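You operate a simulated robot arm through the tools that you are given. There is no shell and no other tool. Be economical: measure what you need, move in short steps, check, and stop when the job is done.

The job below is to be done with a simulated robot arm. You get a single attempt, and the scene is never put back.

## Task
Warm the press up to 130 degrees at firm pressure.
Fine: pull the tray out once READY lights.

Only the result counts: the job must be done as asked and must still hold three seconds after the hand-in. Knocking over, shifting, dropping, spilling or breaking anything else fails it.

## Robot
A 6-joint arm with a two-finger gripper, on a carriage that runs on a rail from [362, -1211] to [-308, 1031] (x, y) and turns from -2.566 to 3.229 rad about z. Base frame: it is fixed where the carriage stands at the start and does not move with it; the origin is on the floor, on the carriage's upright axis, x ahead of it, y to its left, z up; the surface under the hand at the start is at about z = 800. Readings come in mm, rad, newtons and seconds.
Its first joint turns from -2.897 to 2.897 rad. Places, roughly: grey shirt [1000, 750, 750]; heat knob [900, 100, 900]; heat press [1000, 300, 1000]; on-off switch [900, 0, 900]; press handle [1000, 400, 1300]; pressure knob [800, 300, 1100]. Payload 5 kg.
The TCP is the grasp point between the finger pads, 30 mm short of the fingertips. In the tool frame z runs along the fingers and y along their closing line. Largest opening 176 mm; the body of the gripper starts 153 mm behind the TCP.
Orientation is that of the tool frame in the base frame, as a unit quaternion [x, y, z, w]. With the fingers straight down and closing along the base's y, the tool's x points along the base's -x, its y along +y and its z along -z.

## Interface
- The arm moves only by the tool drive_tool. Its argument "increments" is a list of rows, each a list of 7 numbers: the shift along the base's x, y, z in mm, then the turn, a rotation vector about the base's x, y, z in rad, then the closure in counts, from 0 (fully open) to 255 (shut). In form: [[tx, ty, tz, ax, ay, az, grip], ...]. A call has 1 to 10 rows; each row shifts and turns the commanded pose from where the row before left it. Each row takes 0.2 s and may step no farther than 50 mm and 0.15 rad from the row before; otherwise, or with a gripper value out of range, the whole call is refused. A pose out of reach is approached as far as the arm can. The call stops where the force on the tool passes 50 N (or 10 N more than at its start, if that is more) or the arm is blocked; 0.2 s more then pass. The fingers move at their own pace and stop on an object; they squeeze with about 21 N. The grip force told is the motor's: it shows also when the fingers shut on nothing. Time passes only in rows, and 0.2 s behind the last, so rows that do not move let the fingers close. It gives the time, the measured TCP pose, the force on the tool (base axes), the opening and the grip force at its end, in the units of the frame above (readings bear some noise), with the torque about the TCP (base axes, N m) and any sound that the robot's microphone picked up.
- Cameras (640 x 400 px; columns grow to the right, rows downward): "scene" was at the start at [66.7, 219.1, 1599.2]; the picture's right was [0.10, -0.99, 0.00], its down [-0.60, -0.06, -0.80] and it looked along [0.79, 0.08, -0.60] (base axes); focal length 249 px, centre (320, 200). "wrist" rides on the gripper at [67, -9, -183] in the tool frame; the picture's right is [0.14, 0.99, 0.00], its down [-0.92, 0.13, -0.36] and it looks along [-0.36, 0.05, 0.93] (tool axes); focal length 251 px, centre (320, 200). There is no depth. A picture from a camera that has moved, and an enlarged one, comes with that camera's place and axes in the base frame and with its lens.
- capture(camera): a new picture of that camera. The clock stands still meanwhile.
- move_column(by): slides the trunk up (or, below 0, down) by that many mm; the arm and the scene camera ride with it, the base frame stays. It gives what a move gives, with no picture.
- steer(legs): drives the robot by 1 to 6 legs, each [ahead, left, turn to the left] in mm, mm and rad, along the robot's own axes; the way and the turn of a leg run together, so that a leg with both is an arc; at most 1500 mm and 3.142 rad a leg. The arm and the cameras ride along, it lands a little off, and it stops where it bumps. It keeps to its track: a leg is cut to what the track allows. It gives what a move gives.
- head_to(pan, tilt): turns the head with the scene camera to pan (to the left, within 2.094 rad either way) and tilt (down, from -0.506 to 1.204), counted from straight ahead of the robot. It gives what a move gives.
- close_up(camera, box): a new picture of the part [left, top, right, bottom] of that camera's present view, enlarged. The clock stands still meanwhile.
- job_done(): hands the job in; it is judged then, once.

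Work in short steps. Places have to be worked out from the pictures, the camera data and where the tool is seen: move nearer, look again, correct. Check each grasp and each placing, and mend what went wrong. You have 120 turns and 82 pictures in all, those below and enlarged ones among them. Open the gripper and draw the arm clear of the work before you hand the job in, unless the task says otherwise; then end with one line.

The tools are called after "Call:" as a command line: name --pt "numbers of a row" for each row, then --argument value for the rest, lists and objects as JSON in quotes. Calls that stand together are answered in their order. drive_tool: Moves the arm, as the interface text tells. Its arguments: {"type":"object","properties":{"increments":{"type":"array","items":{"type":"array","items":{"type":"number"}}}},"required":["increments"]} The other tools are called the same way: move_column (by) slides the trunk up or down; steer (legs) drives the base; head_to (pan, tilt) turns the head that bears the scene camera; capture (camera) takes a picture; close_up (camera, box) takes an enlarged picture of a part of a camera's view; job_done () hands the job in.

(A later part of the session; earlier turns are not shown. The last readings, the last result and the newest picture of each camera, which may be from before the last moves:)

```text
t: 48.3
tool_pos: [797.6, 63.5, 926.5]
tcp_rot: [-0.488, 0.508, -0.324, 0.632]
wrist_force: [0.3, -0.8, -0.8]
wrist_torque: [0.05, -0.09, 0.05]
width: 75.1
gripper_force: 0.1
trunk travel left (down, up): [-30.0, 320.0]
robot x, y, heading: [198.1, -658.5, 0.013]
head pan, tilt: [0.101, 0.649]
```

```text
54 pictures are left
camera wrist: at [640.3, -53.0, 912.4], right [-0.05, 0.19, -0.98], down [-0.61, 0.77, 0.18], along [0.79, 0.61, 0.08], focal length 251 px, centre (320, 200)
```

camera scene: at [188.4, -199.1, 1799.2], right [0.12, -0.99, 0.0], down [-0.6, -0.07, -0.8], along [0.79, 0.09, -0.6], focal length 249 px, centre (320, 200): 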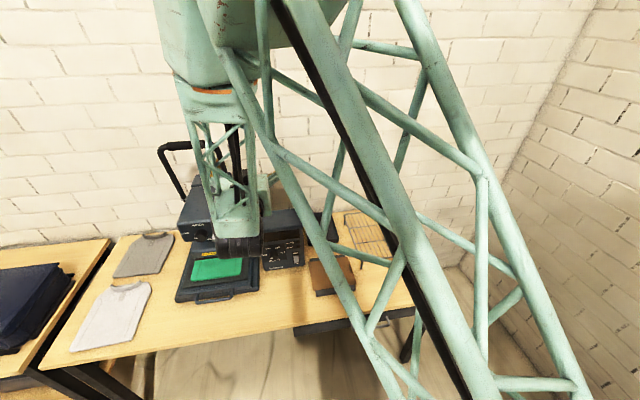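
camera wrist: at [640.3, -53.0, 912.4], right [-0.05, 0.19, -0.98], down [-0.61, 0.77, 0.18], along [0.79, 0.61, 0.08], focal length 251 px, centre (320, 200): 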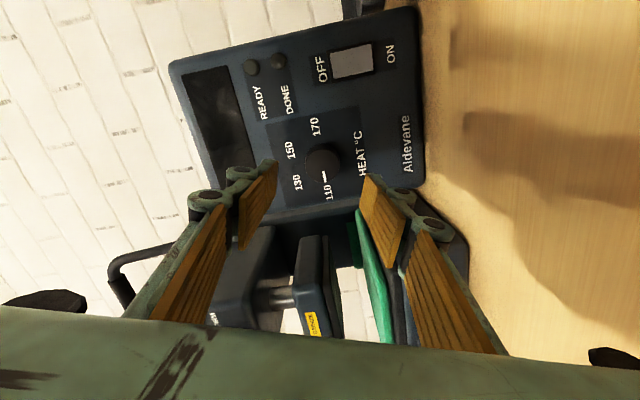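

The gripper is aligned with the heat knob within about 1 mm. I'll advance 75 mm and look.

Call:
drive_tool --pt "24 7.2 0 0 0 0 146" --pt "24 7.2 0 0 0 0 146" --pt "24 7.2 0 0 0 0 146"

Call:
capture --camera "wrist"

```text
t: 49.1
tool_pos: [865.4, 84.3, 928.9]
tcp_rot: [-0.487, 0.508, -0.324, 0.632]
wrist_force: [-0.8, 0.2, 0.1]
wrist_torque: [0.0, 0.07, -0.01]
width: 75.2
gripper_force: 0.1
trunk travel left (down, up): [-30.0, 320.0]
robot x, y, heading: [198.8, -656.0, 0.014]
head pan, tilt: [0.101, 0.649]
```

```text
53 pictures are left
camera wrist: at [709.5, -31.1, 914.1], right [-0.05, 0.19, -0.98], down [-0.61, 0.77, 0.18], along [0.79, 0.61, 0.08], focal length 251 px, centre (320, 200)
```

wrist: 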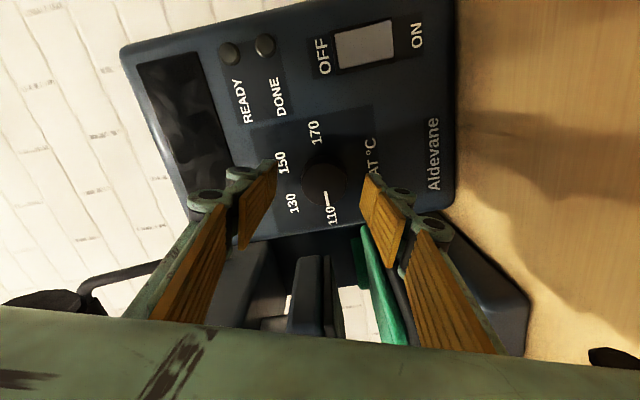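

Almost there: at the pressure knob's grip the disc sat about 10 px lower in view. I'll advance 9 mm and close.

Call:
drive_tool --pt "8.6 2.6 -1 0 0 0 146" --pt "0 0 0 0 0 0 255" --pt "0 0 0 0 0 0 255" --pt "0 0 0 0 0 0 255"

Call:
close_up --camera "wrist" --box '[200, 70, 440, 220]'

```text
t: 50.1
tool_pos: [875.4, 87.6, 925.1]
tcp_rot: [-0.488, 0.508, -0.324, 0.632]
wrist_force: [-1.1, 7.9, -18.0]
wrist_torque: [-0.14, 0.58, 0.56]
width: 40.2
gripper_force: 44.9
trunk travel left (down, up): [-30.0, 320.0]
robot x, y, heading: [194.0, -659.0, 0.015]
head pan, tilt: [0.101, 0.649]
```

```text
2.67 times, centred on (320, 145) of wrist
camera zoom: at [718.2, -27.5, 911.8], right [-0.05, 0.19, -0.98], down [-0.61, 0.77, 0.18], along [0.79, 0.61, 0.07], focal length 670 px, centre (320, 347)
```

zoom: 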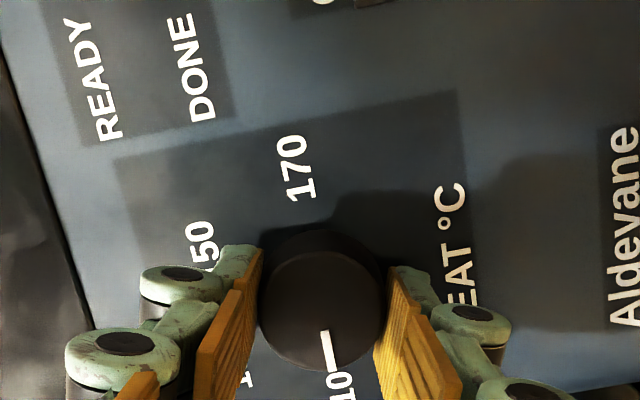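

Gripped at 40 mm. I'll turn clockwise about 0.85 rad with a small centring correction.

Call:
drive_tool --pt "0 0 -0.7 0.115 0.034 0 255" --pt "0 0 0 0.115 0.034 0 255" --pt "0 0 0 0.115 0.034 0 255" --pt "0 0 0 0.115 0.034 0 255" --pt "0 0 0 0.115 0.034 0 255" --pt "0 0 0 0.115 0.034 0 255" --pt "0 0 0 0.115 0.034 0 255"

Call:
capture --camera "wrist"

```text
t: 51.7
tool_pos: [873.9, 87.4, 927.1]
tcp_rot: [-0.234, 0.664, -0.04, 0.709]
wrist_force: [-1.0, 12.7, 8.7]
wrist_torque: [0.05, -0.14, 0.25]
width: 40.1
gripper_force: 45.6
trunk travel left (down, up): [-30.0, 320.0]
robot x, y, heading: [195.0, -657.8, 0.014]
head pan, tilt: [0.101, 0.649]
```

```text
51 pictures are left
camera wrist: at [709.1, 3.3, 867.5], right [-0.24, 0.83, -0.51], down [-0.49, 0.35, 0.8], along [0.84, 0.44, 0.32], focal length 251 px, centre (320, 200)
```

wrist: 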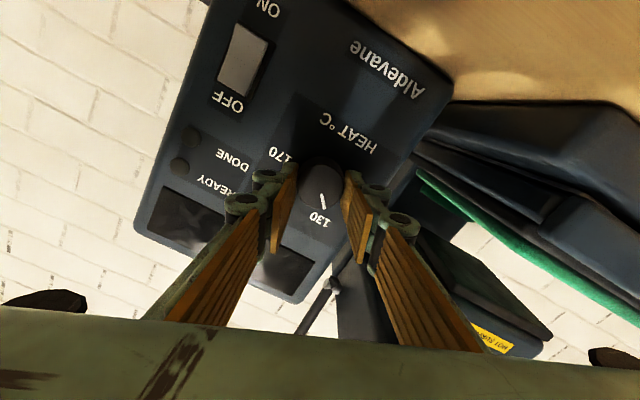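

The pointer is close to 130. I'll release and back off for an unobstructed reading.

Call:
drive_tool --pt "0 0 0 0 0 0 130" --pt "0 0 0 0 0 0 130" --pt "-24 -7 0 0 0 0 130" --pt "-24 -7 0 0 0 0 130" --pt "-24 -7 0 0 0 0 130"

Call:
close_up --camera "wrist" --box '[220, 80, 400, 230]'

```text
t: 52.9
tool_pos: [804.5, 63.3, 925.8]
tcp_rot: [-0.235, 0.664, -0.041, 0.708]
wrist_force: [1.4, 0.7, 0.0]
wrist_torque: [0.04, -0.04, 0.04]
width: 86.4
gripper_force: 0.0
trunk travel left (down, up): [-30.0, 320.0]
robot x, y, heading: [200.1, -654.4, 0.012]
head pan, tilt: [0.101, 0.649]
```

```text
2.67 times, centred on (310, 155) of wrist
camera zoom: at [638.5, -20.9, 866.3], right [-0.24, 0.83, -0.51], down [-0.49, 0.35, 0.8], along [0.84, 0.44, 0.32], focal length 670 px, centre (347, 320)
```

zoom: 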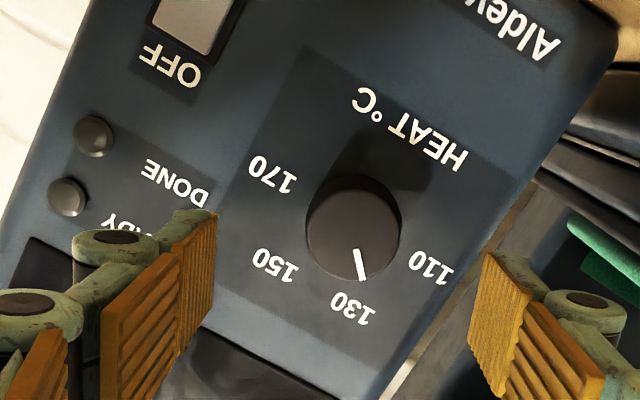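

In face coordinates the labels sit at ±90° and ±30° and the pointer at -41°, so it needs about 11° (0.19 rad) more. I'll regrip and turn that amount.

Call:
drive_tool --pt "22.1 9.9 0 0 0 0 146" --pt "23 7 0 0 0 0 146" --pt "23 7 0 0 0 0 146" --pt "0 0 0 0 0 0 255" --pt "0 0 0 0 0 0 255" --pt "0 0 0 0 0 0 255"

Call:
drive_tool --pt "0 0 0 0.091 0.027 0 255" --pt "0 0 0 0.091 0.027 0 255" --pt "0 0 0 0 0 0 255"

Call:
close_up --camera "wrist" --box '[220, 80, 400, 230]'

```text
t: 54.3
tool_pos: [872.1, 86.9, 928.0]
tcp_rot: [-0.234, 0.664, -0.041, 0.709]
wrist_force: [-2.6, -16.9, 7.5]
wrist_torque: [0.05, -0.24, -0.44]
width: 40.0
gripper_force: 45.0
trunk travel left (down, up): [-30.0, 320.0]
robot x, y, heading: [194.8, -655.2, 0.021]
head pan, tilt: [0.101, 0.649]
```

```text
t: 55.1
tool_pos: [872.4, 84.9, 927.6]
tcp_rot: [-0.169, 0.684, 0.026, 0.709]
wrist_force: [-0.1, -27.4, 12.5]
wrist_torque: [0.03, -0.3, -0.82]
width: 39.8
gripper_force: 44.8
trunk travel left (down, up): [-30.0, 320.0]
robot x, y, heading: [198.9, -661.4, 0.01]
head pan, tilt: [0.101, 0.649]
```

```text
2.67 times, centred on (310, 155) of wrist
camera zoom: at [703.3, 14.2, 862.6], right [-0.26, 0.91, -0.34], down [-0.44, 0.2, 0.87], along [0.86, 0.37, 0.35], focal length 670 px, centre (347, 320)
```

zoom: 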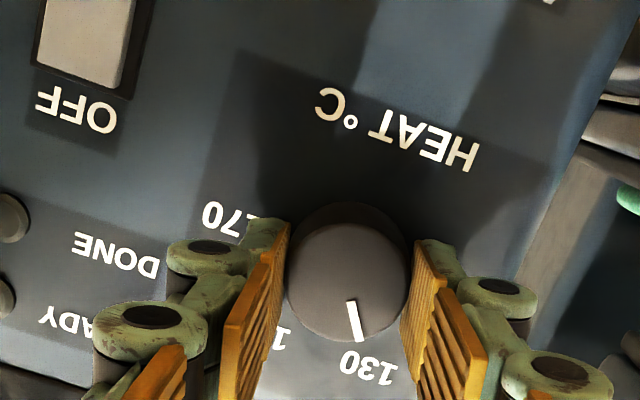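

Turned. I'll release, retreat and re-measure.

Call:
drive_tool --pt "0 0 0 0 0 0 130" --pt "0 0 0 0 0 0 130" --pt "-24 -7 0 0 0 0 130" --pt "-24 -7 0 0 0 0 130" --pt "-24 -7 0 0 0 0 130"

Call:
close_up --camera "wrist" --box '[220, 80, 400, 230]'

```text
t: 56.3
tool_pos: [800.9, 68.7, 925.9]
tcp_rot: [-0.171, 0.684, 0.026, 0.709]
wrist_force: [0.0, -0.1, -0.7]
wrist_torque: [0.04, -0.01, 0.04]
width: 86.3
gripper_force: 0.0
trunk travel left (down, up): [-30.0, 320.0]
robot x, y, heading: [199.2, -661.4, 0.011]
head pan, tilt: [0.101, 0.649]
```

```text
2.67 times, centred on (310, 155) of wrist
camera zoom: at [631.6, -4.8, 862.3], right [-0.26, 0.9, -0.34], down [-0.44, 0.2, 0.87], along [0.86, 0.38, 0.35], focal length 670 px, centre (347, 320)
```

zoom: 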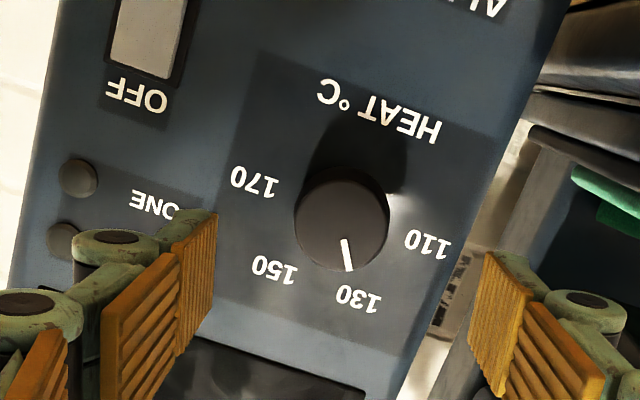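

The pointer is at -31°, which is on 130. Next is the power switch, so I'll look at the rocker.

Call:
capture --camera "wrist"

Call:
close_up --camera "wrist" --box '[200, 0, 440, 150]'

```text
47 pictures are left
camera wrist: at [631.6, -4.8, 862.3], right [-0.26, 0.9, -0.34], down [-0.44, 0.2, 0.87], along [0.86, 0.38, 0.35], focal length 251 px, centre (320, 200)
```

wrist: 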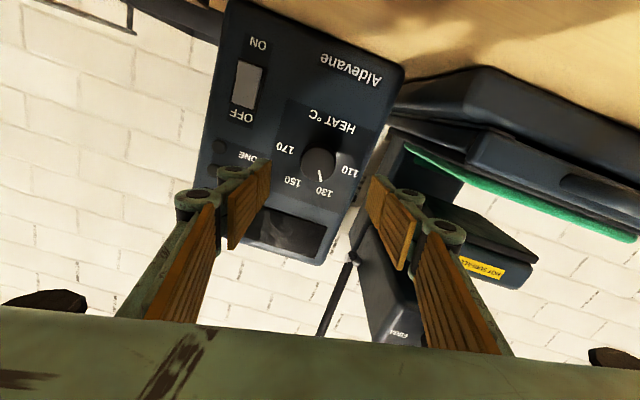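

```text
2.67 times, centred on (320, 75) of wrist
camera zoom: at [631.6, -4.8, 862.3], right [-0.26, 0.9, -0.34], down [-0.44, 0.2, 0.87], along [0.86, 0.38, 0.35], focal length 670 px, centre (320, 533)
```

zoom: 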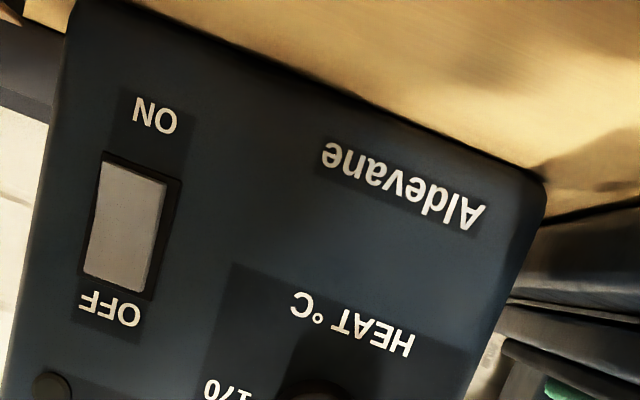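

The rocker centre is about u -265, z 876, and the lower (ON) half spans roughly z 855–877. To stay clear of the table I'll pitch the tool about 26° down with closed fingers, so the upper tip edge does the pressing. I'll set that up beside the knob first.

Call:
drive_tool --pt "-10 -3 10 0.09 0.027 0 255" --pt "10 -35 10 0.09 0.027 0 255" --pt "10 -35 0 -0.043 0.1437 0 255" --pt "9 -28 0 -0.043 0.1437 0 255" --pt "0 0 0 -0.043 0.1437 0 255" --pt "0 0 0 0 0 0 255"

Call:
capture --camera "wrist"

```text
t: 57.7
tool_pos: [823.0, -24.6, 948.8]
tcp_rot: [-0.128, 0.836, 0.068, 0.529]
wrist_force: [0.5, -0.3, 0.8]
wrist_torque: [0.01, 0.09, 0.06]
width: 0.2
gripper_force: 20.7
out of reach, approached as far as the arm can: row 2
trunk travel left (down, up): [-30.0, 320.0]
robot x, y, heading: [198.3, -659.0, 0.011]
head pan, tilt: [0.101, 0.649]
```

```text
45 pictures are left
camera wrist: at [638.9, -88.0, 969.5], right [-0.34, 0.93, -0.15], down [0.03, 0.17, 0.99], along [0.94, 0.33, -0.08], focal length 251 px, centre (320, 200)
```

wrist: 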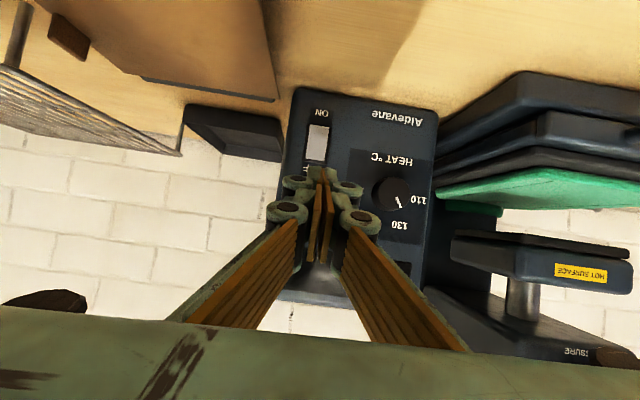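

Tool pitch and yaw are good, and the switch re-measures at u ≈ -267, z ≈ 874. I'll descend in front of it to TCP z ≈ 860, then check.

Call:
drive_tool --pt "2.3 -7.7 -40 0 0 0 255" --pt "0 0 -45 0 0 0 255" --pt "19 5.7 -4 0 0 0 255" --pt "19 5.7 0 0 0 0 255" --pt "0 0 0 0 0 0 255"

Call:
close_up --camera "wrist" --box '[220, 60, 420, 220]'

```text
t: 58.9
tool_pos: [861.6, -19.7, 862.4]
tcp_rot: [-0.128, 0.836, 0.067, 0.529]
wrist_force: [0.8, -0.7, 0.5]
wrist_torque: [0.05, -0.03, 0.04]
width: 0.0
gripper_force: 21.2
trunk travel left (down, up): [-30.0, 320.0]
robot x, y, heading: [196.1, -661.4, 0.018]
head pan, tilt: [0.101, 0.649]
```

```text
2.50 times, centred on (320, 140) of wrist
camera zoom: at [677.3, -83.6, 881.8], right [-0.34, 0.93, -0.15], down [0.03, 0.17, 0.99], along [0.94, 0.33, -0.08], focal length 629 px, centre (320, 350)
```

zoom: 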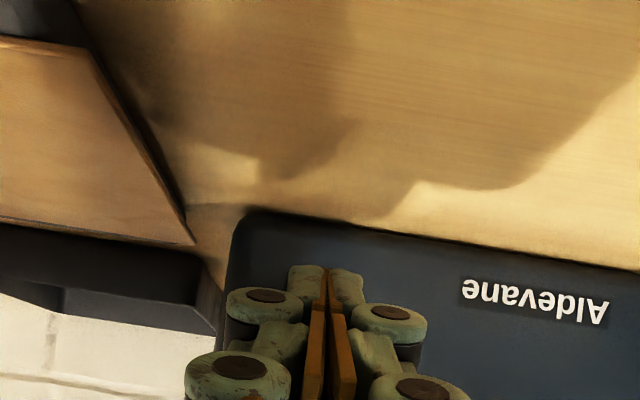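

Positioned in front (u -265, z 862). I'll push forward in small rows until the switch gives.

Call:
drive_tool --pt "9.6 2.9 0 0 0 0 255" --pt "9.6 2.9 0 0 0 0 255" --pt "9.6 2.9 0 0 0 0 255" --pt "6.7 2 0 0 0 0 255"

```text
t: 59.9
tool_pos: [896.1, -10.6, 861.9]
tcp_rot: [-0.128, 0.836, 0.068, 0.529]
wrist_force: [-0.8, 0.5, 0.4]
wrist_torque: [0.0, 0.02, -0.02]
width: 0.0
gripper_force: 20.8
trunk travel left (down, up): [-30.0, 320.0]
robot x, y, heading: [196.4, -658.2, 0.015]
head pan, tilt: [0.101, 0.649]
```

No contact yet at depth 855. I'll continue in 4 mm rows.

Call:
drive_tool --pt "3.8 1.2 0 0 0 0 255" --pt "3.8 1.2 0 0 0 0 255" --pt "3.8 1.2 0 0 0 0 255" --pt "0 0 0 0 0 0 255"

```text
t: 60.7
tool_pos: [900.3, -6.4, 860.5]
tcp_rot: [-0.13, 0.837, 0.067, 0.527]
wrist_force: [-16.7, -7.9, 4.1]
wrist_torque: [0.0, -0.2, -0.13]
width: 5.7
gripper_force: 44.9
trunk travel left (down, up): [-30.0, 320.0]
robot x, y, heading: [195.2, -654.4, 0.014]
head pan, tilt: [0.101, 0.649]
stopped in row 3: the force on the tool passed its limit at 58 N (the readings are from after the stop); the commanded pose is now the measured one
```

Contact reached the force limit. I'll back off and see whether the switch flipped.

Call:
drive_tool --pt "-19 -6 0 0 0 0 255" --pt "-28 -8 10 0 0 0 255" --pt "-28 -8 40 0 0 0 255" --pt "0 0 40 0 0 0 255"

Call:
capture --camera "wrist"

```text
t: 61.7
tool_pos: [827.0, -32.6, 946.8]
tcp_rot: [-0.13, 0.838, 0.067, 0.527]
wrist_force: [0.9, 1.5, -0.3]
wrist_torque: [-0.04, -0.16, -0.21]
width: 0.2
gripper_force: 44.8
trunk travel left (down, up): [-30.0, 320.0]
robot x, y, heading: [192.4, -658.3, 0.015]
head pan, tilt: [0.101, 0.649]
```

```text
43 pictures are left
camera wrist: at [642.7, -95.7, 968.1], right [-0.34, 0.93, -0.15], down [0.03, 0.17, 0.99], along [0.94, 0.33, -0.09], focal length 251 px, centre (320, 200)
```

wrist: 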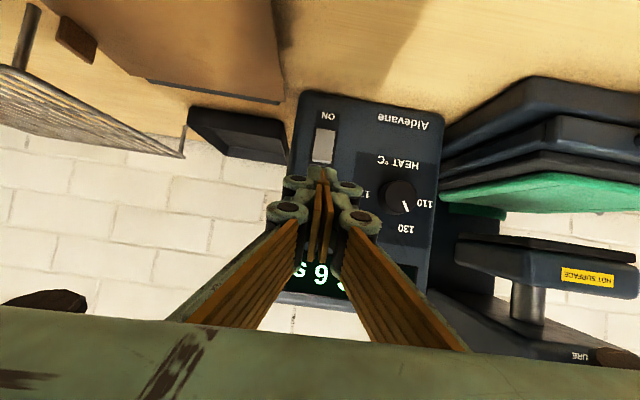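

It's on: the display is lit. I'll turn the head to the box to read the display from the scene camera.

Call:
head_to --pan 0.62 --tilt 0.6

Call:
capture --camera "scene"

```text
t: 62.6
tool_pos: [826.7, -31.9, 948.1]
tcp_rot: [-0.13, 0.837, 0.067, 0.527]
wrist_force: [0.3, -0.1, -0.5]
wrist_torque: [-0.02, -0.03, 0.0]
width: 0.0
gripper_force: 44.4
trunk travel left (down, up): [-30.0, 320.0]
robot x, y, heading: [197.8, -662.8, 0.014]
head pan, tilt: [0.62, 0.6]
```

```text
42 pictures are left
camera scene: at [245.0, -395.7, 1483.4], right [0.59, -0.81, 0.0], down [-0.46, -0.33, -0.83], along [0.66, 0.49, -0.56], focal length 249 px, centre (320, 200)
```

scene: 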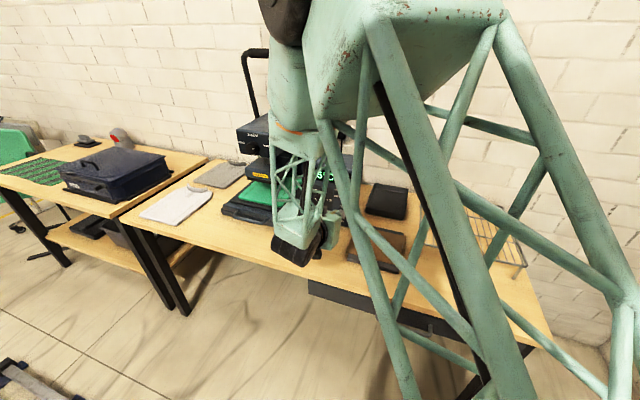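

The view is partly blocked. I'll slide the tool left so the wrist camera sees the display past the fingers.

Call:
drive_tool --pt "-20 20 10 0 0 0 255" --pt "-14 45 10 0 0 0 255" --pt "-14 45 0 0 0 0 255"

Call:
capture --camera "wrist"

```text
t: 63.4
tool_pos: [778.8, 83.3, 972.3]
tcp_rot: [-0.131, 0.837, 0.068, 0.527]
wrist_force: [0.7, -1.0, 0.1]
wrist_torque: [0.03, 0.19, 0.12]
width: 0.2
gripper_force: 45.6
trunk travel left (down, up): [-30.0, 320.0]
robot x, y, heading: [196.5, -656.6, 0.016]
head pan, tilt: [0.62, 0.6]
```

```text
41 pictures are left
camera wrist: at [595.5, 19.5, 992.7], right [-0.34, 0.93, -0.15], down [0.03, 0.17, 0.99], along [0.94, 0.33, -0.08], focal length 251 px, centre (320, 200)
```

wrist: 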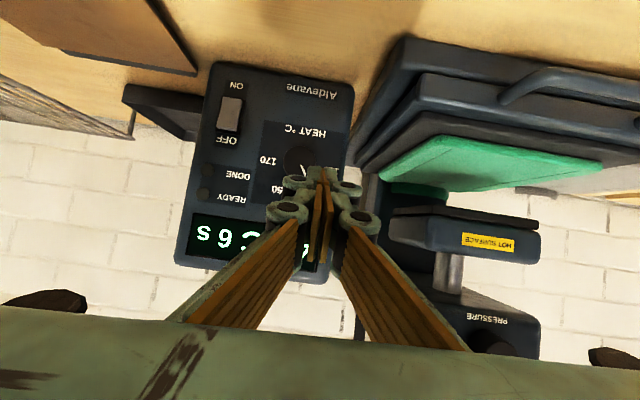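

The display is partly hidden and shows something with seconds. I'll slide a bit more left.

Call:
drive_tool --pt "-14 45 0 0 0 0 255" --pt "-14 45 0 0 0 0 255"

Call:
close_up --camera "wrist" --box '[100, 50, 340, 290]'

```text
t: 64.0
tool_pos: [753.2, 170.6, 967.7]
tcp_rot: [-0.131, 0.837, 0.067, 0.527]
wrist_force: [-0.2, -1.7, 1.3]
wrist_torque: [0.05, 0.16, 0.2]
width: 0.1
gripper_force: 45.4
trunk travel left (down, up): [-30.0, 320.0]
robot x, y, heading: [196.3, -657.8, 0.016]
head pan, tilt: [0.62, 0.6]
```

```text
1.67 times, centred on (220, 170) of wrist
camera zoom: at [568.6, 106.6, 987.3], right [-0.34, 0.93, -0.15], down [0.03, 0.17, 0.99], along [0.94, 0.33, -0.08], focal length 419 px, centre (487, 250)
```

zoom: 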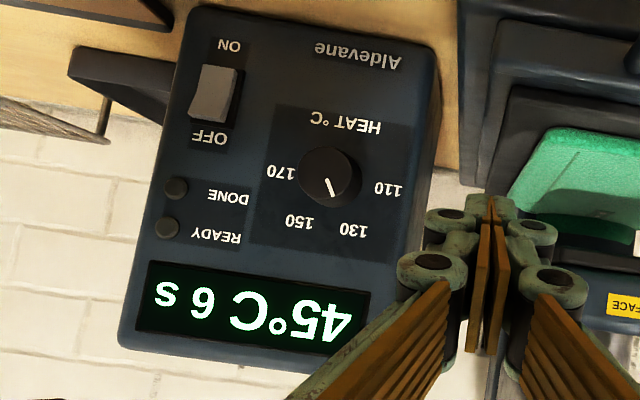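

It's warming: 45 °C, set near 130, READY still dark. Meanwhile I'll prepare for the tray handle (estimated u ≈ 90, depth ≈ 756, z ≈ 865) by moving the carriage back left and looking.

Call:
drive_tool --pt "-14 -20 20 0 0 0 255" --pt "-19 -6 20 0 0 0 255"

Call:
steer --legs '[[-68, 241, 0]]'

Call:
capture --camera "wrist"

```text
t: 64.6
tool_pos: [717.1, 143.8, 1008.9]
tcp_rot: [-0.13, 0.837, 0.067, 0.527]
wrist_force: [1.3, -0.2, 0.3]
wrist_torque: [0.0, 0.01, 0.05]
width: 0.3
gripper_force: 44.9
trunk travel left (down, up): [-30.0, 320.0]
robot x, y, heading: [196.0, -659.0, 0.019]
head pan, tilt: [0.62, 0.6]
```

```text
t: 66.4
tool_pos: [648.0, 374.8, 1008.7]
tcp_rot: [-0.129, 0.837, 0.067, 0.527]
wrist_force: [-0.7, -0.2, 0.8]
wrist_torque: [0.03, -0.01, 0.05]
width: 0.0
gripper_force: 44.6
trunk travel left (down, up): [-30.0, 320.0]
robot x, y, heading: [129.3, -427.0, 0.016]
head pan, tilt: [0.62, 0.6]
```

```text
39 pictures are left
camera wrist: at [464.3, 310.7, 1029.0], right [-0.34, 0.93, -0.15], down [0.03, 0.17, 0.99], along [0.94, 0.33, -0.08], focal length 251 px, centre (320, 200)
```

wrist: 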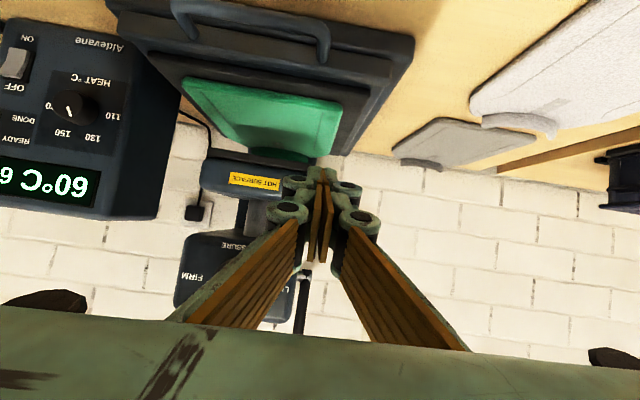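

It's at 60 °C and rising. I'll roll the gripper 1.45 rad so the fingers close in the vertical plane, opened to about 50 mm, to take the handle bar.

Call:
drive_tool --pt "0 0 0 -0.126 -0.036 0.0625 183" --pt "0 0 0 -0.126 -0.036 0.0625 183" --pt "0 0 0 -0.126 -0.036 0.0625 183" --pt "0 0 0 -0.126 -0.036 0.0625 183" --pt "0 0 0 -0.126 -0.036 0.0625 183" --pt "0 0 0 -0.126 -0.036 0.0625 183" --pt "0 0 0 -0.126 -0.036 0.0625 183" --pt "0 0 0 -0.126 -0.036 0.0625 183" --pt "0 0 0 -0.126 -0.036 0.0625 183" --pt "0 0 0 -0.126 -0.036 0.0625 183"

Call:
capture --camera "wrist"

```text
t: 68.6
tool_pos: [646.0, 375.4, 1007.7]
tcp_rot: [0.651, -0.541, 0.303, -0.438]
wrist_force: [-0.6, 0.3, 0.6]
wrist_torque: [0.03, 0.01, -0.02]
width: 49.7
gripper_force: 0.0
trunk travel left (down, up): [-30.0, 320.0]
robot x, y, heading: [126.0, -429.4, 0.012]
head pan, tilt: [0.62, 0.6]
```

```text
38 pictures are left
camera wrist: at [507.3, 266.3, 1091.0], right [-0.4, -0.17, -0.9], down [-0.59, 0.8, 0.11], along [0.7, 0.57, -0.42], focal length 251 px, centre (320, 200)
```

wrist: 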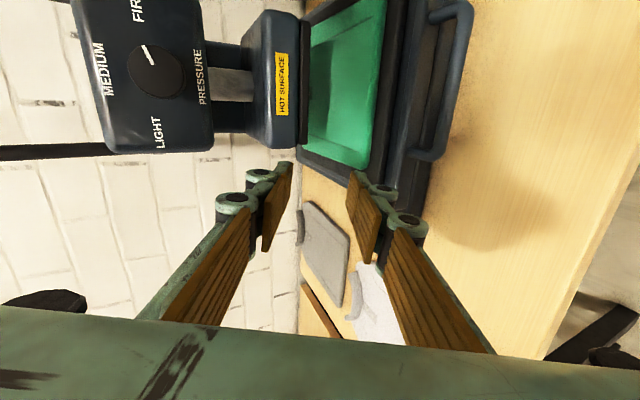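

The handle bar is at roughly depth 745, z 850–870. I'll move over in front of it and above for a better fix.

Call:
drive_tool --pt "2 -28 -30 0 0 0 183" --pt "2 -28 -30 0 0 0 183" --pt "4 -28 -30 0 0 0 183" --pt "0 0 0 0 0 0 183"

Call:
capture --camera "wrist"

```text
t: 69.6
tool_pos: [657.3, 293.9, 920.0]
tcp_rot: [0.65, -0.542, 0.302, -0.439]
wrist_force: [0.6, -0.6, -0.9]
wrist_torque: [0.04, 0.0, -0.01]
width: 49.5
gripper_force: 0.0
trunk travel left (down, up): [-30.0, 320.0]
robot x, y, heading: [126.1, -428.2, 0.015]
head pan, tilt: [0.62, 0.6]
```

```text
37 pictures are left
camera wrist: at [517.1, 184.5, 1001.8], right [-0.4, -0.16, -0.9], down [-0.58, 0.8, 0.11], along [0.7, 0.57, -0.42], focal length 251 px, centre (320, 200)
```

wrist: 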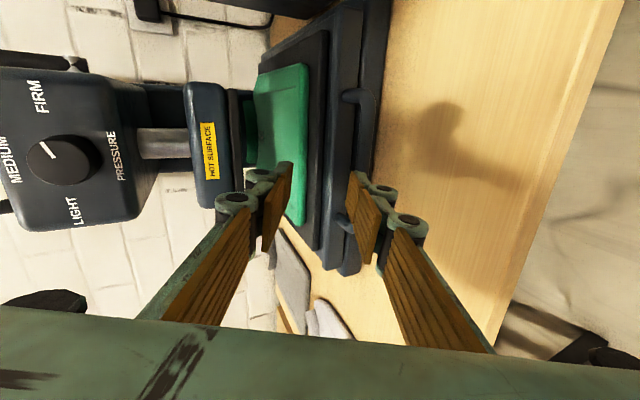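

I'll zoom in on the handle.

Call:
close_up --camera "wrist" --box '[260, 50, 460, 280]'

```text
1.74 times, centred on (360, 165) of wrist
camera zoom: at [517.1, 184.5, 1001.8], right [-0.4, -0.16, -0.9], down [-0.58, 0.8, 0.11], along [0.7, 0.57, -0.42], focal length 437 px, centre (250, 261)
```

zoom: 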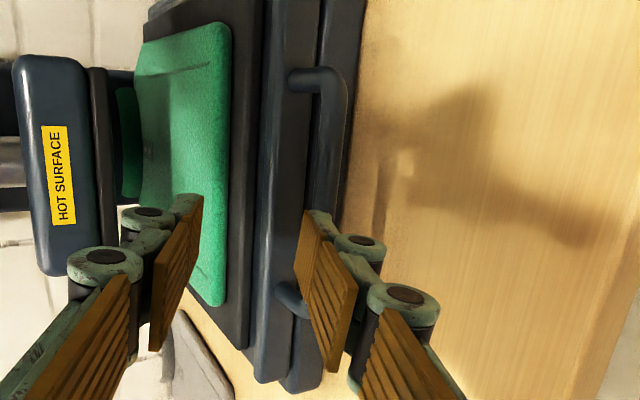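

The handle bar solves to depth ≈ 735, u 19–157, z ≈ 867. I'll line up 60 mm back along the tool axis, and check whether the scene camera can see READY.

Call:
drive_tool --pt "-15 -7.4 -13.5 0 0 0 183" --pt "-15 -7.4 -13.5 0 0 0 183" --pt "0 0 0 0 0 0 183"

Call:
head_to --pan 0.4 --tilt 0.6

Call:
capture --camera "scene"

Call:
capture --camera "wrist"

```text
t: 70.4
tool_pos: [625.9, 278.7, 893.2]
tcp_rot: [0.65, -0.541, 0.303, -0.438]
wrist_force: [0.1, 0.2, -0.9]
wrist_torque: [-0.02, 0.03, -0.04]
width: 49.6
gripper_force: 0.0
trunk travel left (down, up): [-30.0, 320.0]
robot x, y, heading: [128.8, -427.2, 0.011]
head pan, tilt: [0.62, 0.6]
```

```text
t: 71.2
tool_pos: [625.6, 279.1, 893.4]
tcp_rot: [0.651, -0.541, 0.302, -0.439]
wrist_force: [-0.2, -0.2, 0.3]
wrist_torque: [0.0, 0.01, 0.01]
width: 49.6
gripper_force: 0.2
trunk travel left (down, up): [-30.0, 320.0]
robot x, y, heading: [126.2, -422.4, 0.013]
head pan, tilt: [0.4, 0.6]
```

```text
35 pictures are left
camera scene: at [185.7, -180.6, 1483.4], right [0.4, -0.92, 0.0], down [-0.52, -0.23, -0.83], along [0.76, 0.33, -0.56], focal length 249 px, centre (320, 200)
```

scene: 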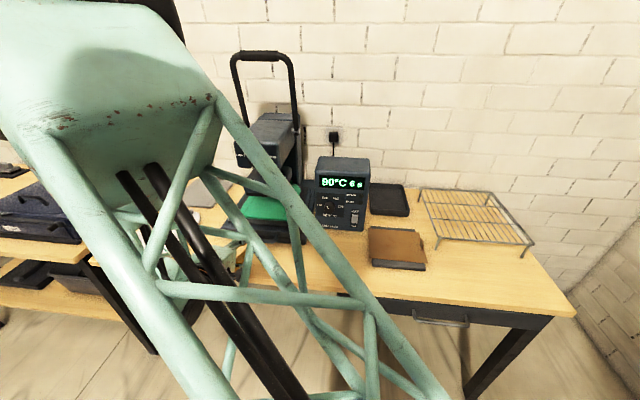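

```text
34 pictures are left
camera wrist: at [486.1, 169.4, 974.5], right [-0.4, -0.16, -0.9], down [-0.58, 0.8, 0.11], along [0.7, 0.57, -0.42], focal length 251 px, centre (320, 200)
```

wrist: 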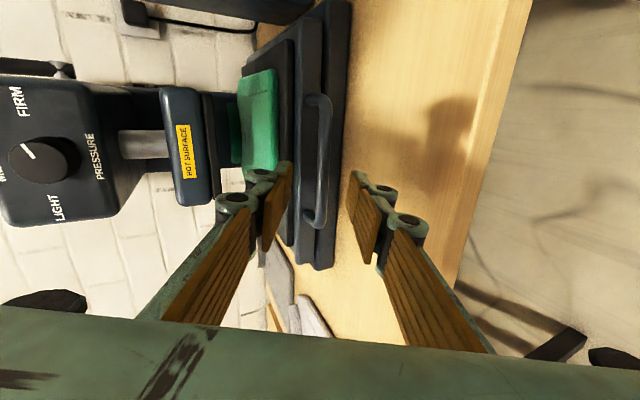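

The scene camera reads 90 °C, and the handle bar sits between the fingers. I'll advance 50 mm along the tool axis and check.

Call:
drive_tool --pt "21.7 6.1 -11 0 0 0 183" --pt "21.7 6.1 -11 0 0 0 183" --pt "0 0 0 0 0 0 183"

Call:
close_up --camera "wrist" --box '[220, 60, 420, 280]'

```text
t: 72.0
tool_pos: [670.6, 289.5, 868.2]
tcp_rot: [0.651, -0.541, 0.303, -0.438]
wrist_force: [-0.6, 0.8, -1.1]
wrist_torque: [0.01, -0.05, 0.03]
width: 49.6
gripper_force: 0.2
trunk travel left (down, up): [-30.0, 320.0]
robot x, y, heading: [125.3, -427.4, 0.015]
head pan, tilt: [0.4, 0.6]
```

```text
1.82 times, centred on (320, 170) of wrist
camera zoom: at [530.3, 180.1, 951.3], right [-0.4, -0.16, -0.9], down [-0.58, 0.8, 0.11], along [0.7, 0.57, -0.42], focal length 457 px, centre (320, 254)
```

zoom: 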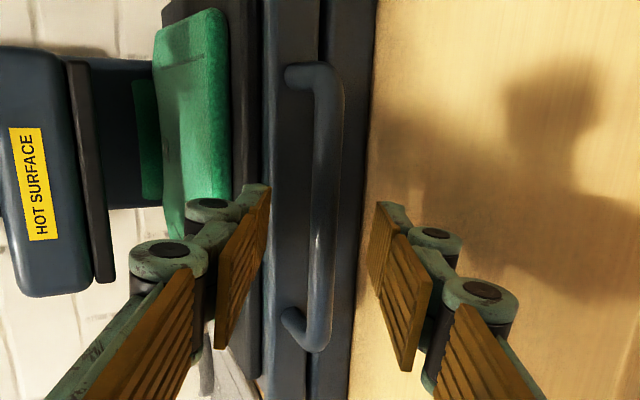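

The bar sits between the pads near the TCP. I'll shift 12 mm to centre on it, go 8 mm deeper and close, then check the temperature.

Call:
drive_tool --pt "10.2 -9.6 -3.5 0 0 0 183" --pt "0 0 0 0 0 0 255" --pt "0 0 0 0 0 0 255" --pt "0 0 0 0 0 0 255"

Call:
close_up --camera "wrist" --box '[220, 60, 420, 280]'

Call:
close_up --camera "scene" --box '[300, 145, 390, 235]'

```text
t: 73.0
tool_pos: [679.6, 279.6, 864.6]
tcp_rot: [0.652, -0.54, 0.303, -0.438]
wrist_force: [-10.4, -3.6, -14.0]
wrist_torque: [-1.4, 0.04, 0.87]
width: 15.7
gripper_force: 45.2
trunk travel left (down, up): [-30.0, 320.0]
robot x, y, heading: [126.3, -427.2, 0.017]
head pan, tilt: [0.4, 0.6]
```

```text
1.82 times, centred on (320, 170) of wrist
camera zoom: at [539.6, 170.3, 947.0], right [-0.4, -0.17, -0.9], down [-0.58, 0.8, 0.11], along [0.7, 0.57, -0.42], focal length 457 px, centre (320, 254)
```

zoom: 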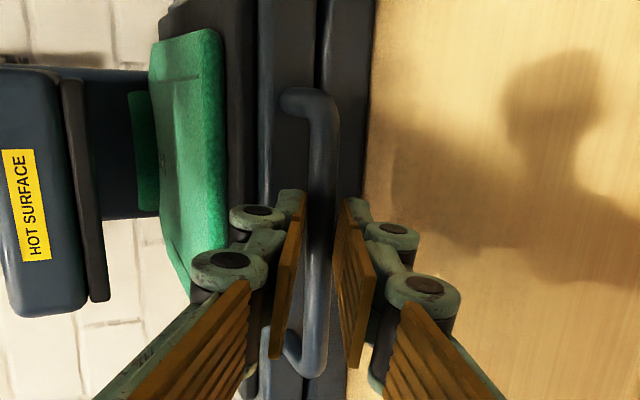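

```text
4.44 times, centred on (345, 190) of scene
camera zoom: at [185.6, -180.2, 1483.2], right [0.4, -0.92, 0.0], down [-0.52, -0.23, -0.82], along [0.76, 0.33, -0.57], focal length 1108 px, centre (209, 244)
```

zoom: 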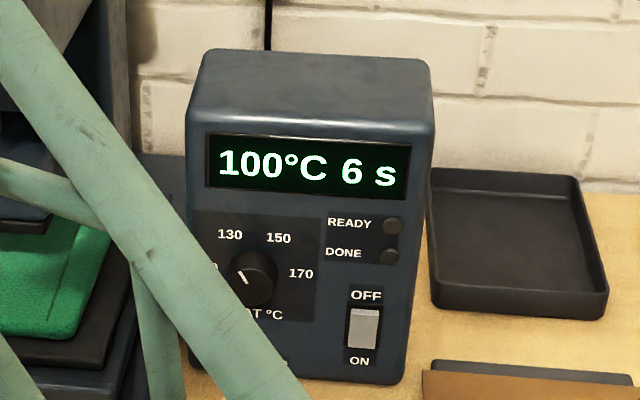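

The bar is gripped at 15.7 mm and the display reads 100 °C with READY dark. I'll hold still and wait.

Call:
drive_tool --pt "0 0 -0.8 0 0 0 255" --pt "0 0 0 0 0 0 255" --pt "0 0 0 0 0 0 255" --pt "0 0 0 0 0 0 255" --pt "0 0 0 0 0 0 255" --pt "0 0 0 0 0 0 255" --pt "0 0 0 0 0 0 255" --pt "0 0 0 0 0 0 255" --pt "0 0 0 0 0 0 255" --pt "0 0 0 0 0 0 255"

Call:
drive_tool --pt "0 0 0 0 0 0 255" --pt "0 0 0 0 0 0 255" --pt "0 0 0 0 0 0 255" --pt "0 0 0 0 0 0 255" --pt "0 0 0 0 0 0 255" --pt "0 0 0 0 0 0 255" --pt "0 0 0 0 0 0 255" --pt "0 0 0 0 0 0 255" --pt "0 0 0 0 0 0 255" --pt "0 0 0 0 0 0 255"

Call:
close_up --camera "scene" --box '[300, 145, 390, 235]'

```text
t: 75.2
tool_pos: [679.4, 278.4, 864.4]
tcp_rot: [0.652, -0.541, 0.304, -0.437]
wrist_force: [-34.5, -21.0, -25.6]
wrist_torque: [-1.84, 0.62, 0.46]
width: 15.8
gripper_force: 44.8
trunk travel left (down, up): [-30.0, 320.0]
robot x, y, heading: [128.1, -428.7, 0.017]
head pan, tilt: [0.4, 0.6]
```

```text
t: 77.4
tool_pos: [679.3, 280.6, 864.5]
tcp_rot: [0.651, -0.541, 0.303, -0.437]
wrist_force: [-35.9, -23.0, -27.1]
wrist_torque: [-1.78, 0.76, 0.48]
width: 15.5
gripper_force: 45.2
trunk travel left (down, up): [-30.0, 320.0]
robot x, y, heading: [127.4, -431.2, 0.014]
head pan, tilt: [0.4, 0.6]
```

```text
4.44 times, centred on (345, 190) of scene
camera zoom: at [185.0, -180.4, 1483.3], right [0.4, -0.92, 0.0], down [-0.52, -0.23, -0.83], along [0.76, 0.33, -0.56], focal length 1108 px, centre (209, 244)
```

zoom: 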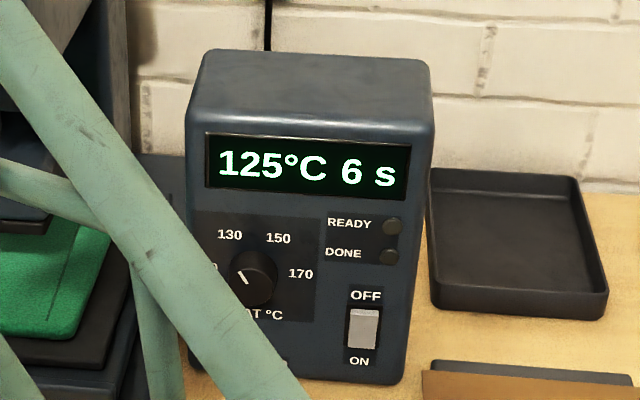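

It shows 125 °C. I'll wait another second and look again.

Call:
drive_tool --pt "-0.5 -0.2 -0.5 0 0 0 255" --pt "0 0 0 0 0 0 255" --pt "0 0 0 0 0 0 255" --pt "0 0 0 0 0 0 255" --pt "0 0 0 0 0 0 255" --pt "0 0 0 0 0 0 255" --pt "0 0 0 0 0 0 255" --pt "0 0 0 0 0 0 255"

Call:
close_up --camera "scene" --box '[300, 145, 390, 235]'

```text
t: 79.2
tool_pos: [678.3, 279.4, 863.9]
tcp_rot: [0.651, -0.541, 0.303, -0.437]
wrist_force: [-33.5, -19.9, -29.0]
wrist_torque: [-1.75, 0.72, 0.55]
width: 15.6
gripper_force: 44.6
trunk travel left (down, up): [-30.0, 320.0]
robot x, y, heading: [126.6, -426.8, 0.011]
head pan, tilt: [0.4, 0.6]
```

```text
4.44 times, centred on (345, 190) of scene
camera zoom: at [185.2, -180.2, 1483.3], right [0.4, -0.92, 0.0], down [-0.52, -0.23, -0.83], along [0.76, 0.33, -0.56], focal length 1108 px, centre (209, 244)
```

zoom: 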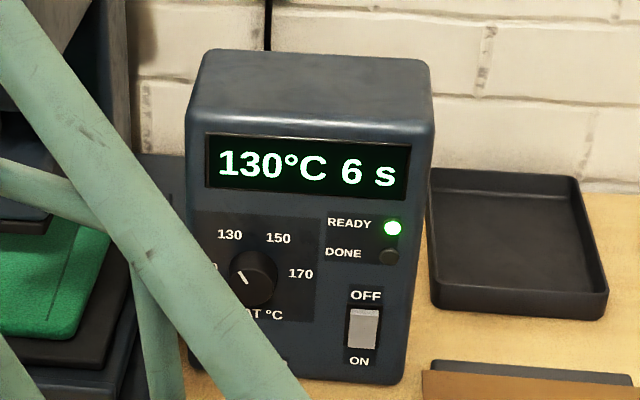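

READY is lit at 130 °C. Now I'll pull the tray straight out along -a.

Call:
drive_tool --pt "-9.6 -2.9 0 0 0 0 255" --pt "-14.4 -4.3 0 0 0 0 255" --pt "-14.4 -4.3 0 0 0 0 255" --pt "-14.4 -4.3 0 0 0 0 255"

Call:
capture --camera "wrist"

```text
t: 80.2
tool_pos: [626.7, 263.3, 864.4]
tcp_rot: [0.65, -0.541, 0.304, -0.44]
wrist_force: [0.3, -0.6, -0.7]
wrist_torque: [0.03, 0.01, 0.03]
width: 0.0
gripper_force: 44.7
trunk travel left (down, up): [-30.0, 320.0]
robot x, y, heading: [129.1, -425.1, 0.015]
head pan, tilt: [0.4, 0.6]
```

```text
28 pictures are left
camera wrist: at [486.8, 155.1, 947.4], right [-0.4, -0.16, -0.9], down [-0.58, 0.8, 0.11], along [0.71, 0.57, -0.42], focal length 251 px, centre (320, 200)
```

wrist: 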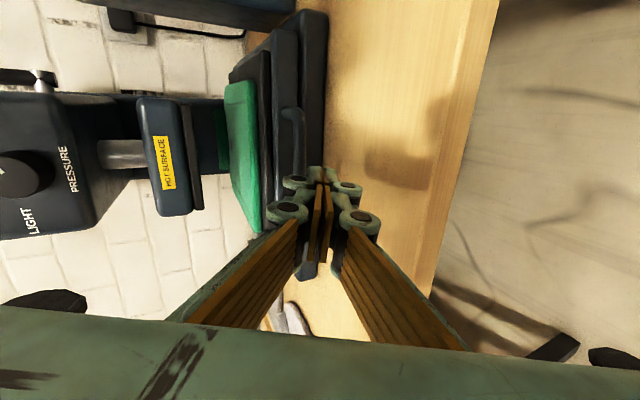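

The grip slipped off the bar, and the tray hasn't moved. I need a hook instead: I'll rise and pitch the tool steeply down so the rear finger goes behind the bar.

Call:
drive_tool --pt "-10 -3 40 0 0 0 183" --pt "0 0 45 0 0 0 183" --pt "0 0 45 0 0 0 183" --pt "0 0 0 -0.043 0.1437 0 183" --pt "0 0 0 -0.043 0.1437 0 183"

```text
t: 81.4
tool_pos: [616.2, 258.6, 990.9]
tcp_rot: [0.706, -0.585, 0.23, -0.325]
wrist_force: [-1.4, 0.2, 0.3]
wrist_torque: [-0.02, -0.15, -0.06]
width: 49.7
gripper_force: 0.1
trunk travel left (down, up): [-30.0, 320.0]
robot x, y, heading: [127.1, -428.2, 0.014]
head pan, tilt: [0.4, 0.6]
```

No trouble, so I'll keep pitching.

Call:
drive_tool --pt "0 0 0 -0.043 0.1437 0 183" --pt "0 0 0 -0.043 0.1437 0 183" --pt "0 0 0 -0.043 0.1437 0 183" --pt "0 0 0 0 0 0 183"

```text
t: 82.4
tool_pos: [617.0, 258.8, 994.9]
tcp_rot: [0.758, -0.626, 0.11, -0.149]
wrist_force: [0.8, 0.1, -0.2]
wrist_torque: [0.03, 0.09, 0.03]
width: 49.5
gripper_force: 0.0
trunk travel left (down, up): [-30.0, 320.0]
robot x, y, heading: [127.7, -425.4, 0.012]
head pan, tilt: [0.4, 0.6]
```

It's pitched 69° down with no problems. I'll finish to vertical and trim the yaw by 0.1 so the fingers close along the pull direction.

Call:
drive_tool --pt "0 0 0 -0.043 0.1437 0 183" --pt "0 0 0 -0.043 0.1437 0 183" --pt "0 0 0 -0.017 0.055 0.1 183" --pt "0 0 0 0 0 0 183"

Call:
capture --camera "wrist"

```text
t: 83.4
tool_pos: [615.3, 259.3, 995.3]
tcp_rot: [0.803, -0.596, 0.011, -0.004]
wrist_force: [0.3, 0.2, -0.5]
wrist_torque: [0.01, 0.07, -0.03]
width: 49.5
gripper_force: 0.0
trunk travel left (down, up): [-30.0, 320.0]
robot x, y, heading: [125.7, -423.9, 0.009]
head pan, tilt: [0.4, 0.6]
```

```text
27 pictures are left
camera wrist: at [640.4, 199.8, 1179.7], right [-0.91, -0.42, -0.02], down [-0.4, 0.85, 0.35], along [-0.13, 0.32, -0.94], focal length 251 px, centre (320, 200)
```

wrist: 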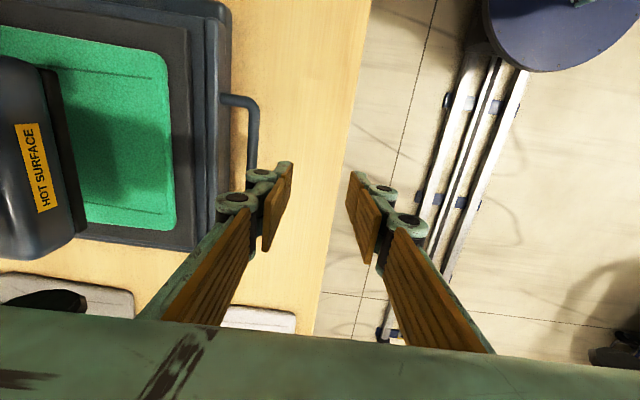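

The tool is vertical and the view gives bar depth ≈ 752 with the tray face at ≈ 790, leaving a gap of about 30 mm. I'll narrow the fingers to 34 mm, centre over the bar and drop to just above it.

Call:
drive_tool --pt "29 8.6 -25 0 0 0 206" --pt "29 8.6 -25 0 0 0 206" --pt "26 8 -25 0 0 0 206" --pt "0 0 -10 0 0 0 206" --pt "0 0 0 0 0 0 206"

Call:
close_up --camera "wrist" --box '[200, 60, 440, 260]'

```text
t: 84.6
tool_pos: [699.7, 285.3, 909.8]
tcp_rot: [0.803, -0.596, 0.01, -0.004]
wrist_force: [0.7, 1.1, -0.5]
wrist_torque: [-0.04, 0.01, -0.01]
width: 33.8
gripper_force: 0.1
trunk travel left (down, up): [-30.0, 320.0]
robot x, y, heading: [131.8, -425.0, 0.016]
head pan, tilt: [0.4, 0.6]
```

```text
2.00 times, centred on (320, 160) of wrist
camera zoom: at [723.5, 225.1, 1094.3], right [-0.91, -0.42, -0.02], down [-0.4, 0.85, 0.35], along [-0.13, 0.32, -0.94], focal length 503 px, centre (320, 280)
```

zoom: 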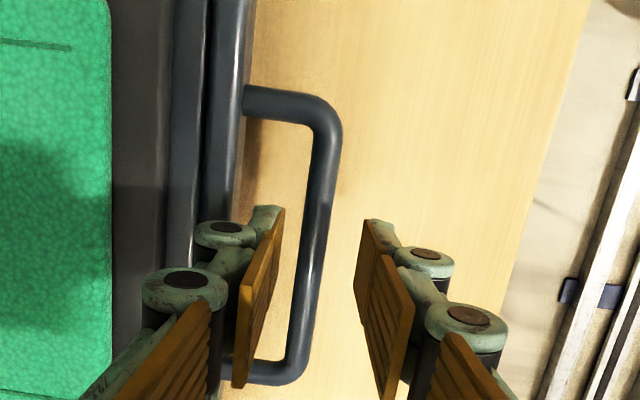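

The bar is between the fingers, a little toward the rear one. I'll shift 4 mm forward, lower 56 mm, and close gently around the bar.

Call:
drive_tool --pt "3.8 1.2 -10 0 0 0 206" --pt "0 0 -15 0 0 0 206" --pt "0 0 -15 0 0 0 206" --pt "0 0 -16 0 0 0 206" --pt "0 0 0 0 0 0 255" --pt "0 0 0 0 0 0 255"

Call:
close_up --camera "wrist" --box '[200, 60, 440, 260]'

```text
t: 86.0
tool_pos: [703.1, 285.1, 851.4]
tcp_rot: [0.803, -0.596, 0.011, -0.002]
wrist_force: [-4.3, -1.7, -14.7]
wrist_torque: [0.34, 0.12, 0.51]
width: 12.1
gripper_force: 45.2
trunk travel left (down, up): [-30.0, 320.0]
robot x, y, heading: [125.0, -429.0, 0.013]
head pan, tilt: [0.4, 0.6]
```

```text
2.00 times, centred on (320, 160) of wrist
camera zoom: at [728.2, 226.6, 1036.5], right [-0.91, -0.42, -0.01], down [-0.4, 0.85, 0.35], along [-0.13, 0.32, -0.94], focal length 503 px, centre (320, 280)
```

zoom: 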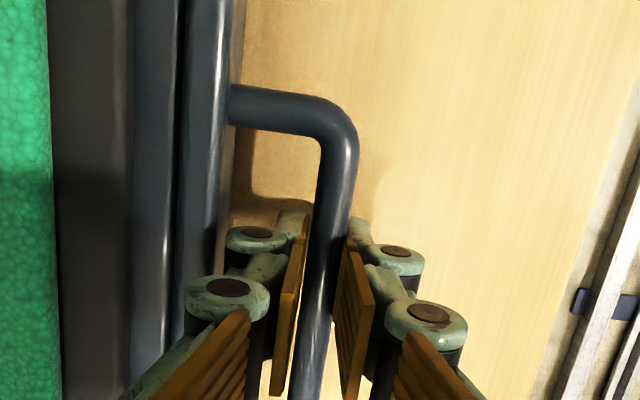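

It's hooked firmly with one finger behind the bar (12 mm). I'll pull gently along -a.

Call:
drive_tool --pt "-4.8 -1.4 0 0 0 0 255" --pt "-7.7 -2.3 0 0 0 0 255" --pt "-7.7 -2.3 0 0 0 0 255" --pt "-7.7 -2.3 0 0 0 0 255" --pt "-7.7 -2.3 0 0 0 0 255"

Call:
capture --camera "wrist"

```text
t: 87.2
tool_pos: [669.4, 276.7, 852.5]
tcp_rot: [0.803, -0.596, 0.011, -0.001]
wrist_force: [-2.8, 1.7, -36.5]
wrist_torque: [-0.07, 0.0, 0.43]
width: 12.5
gripper_force: 45.4
trunk travel left (down, up): [-30.0, 320.0]
robot x, y, heading: [126.4, -427.0, 0.015]
head pan, tilt: [0.4, 0.6]
```

```text
24 pictures are left
camera wrist: at [695.0, 216.7, 1037.4], right [-0.91, -0.42, -0.01], down [-0.4, 0.85, 0.35], along [-0.13, 0.32, -0.94], focal length 251 px, centre (320, 200)
```

wrist: 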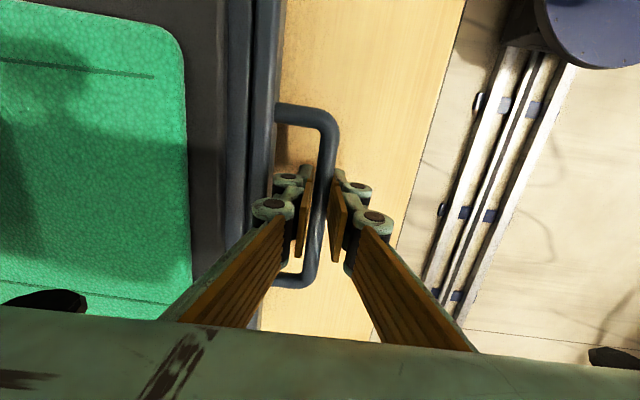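

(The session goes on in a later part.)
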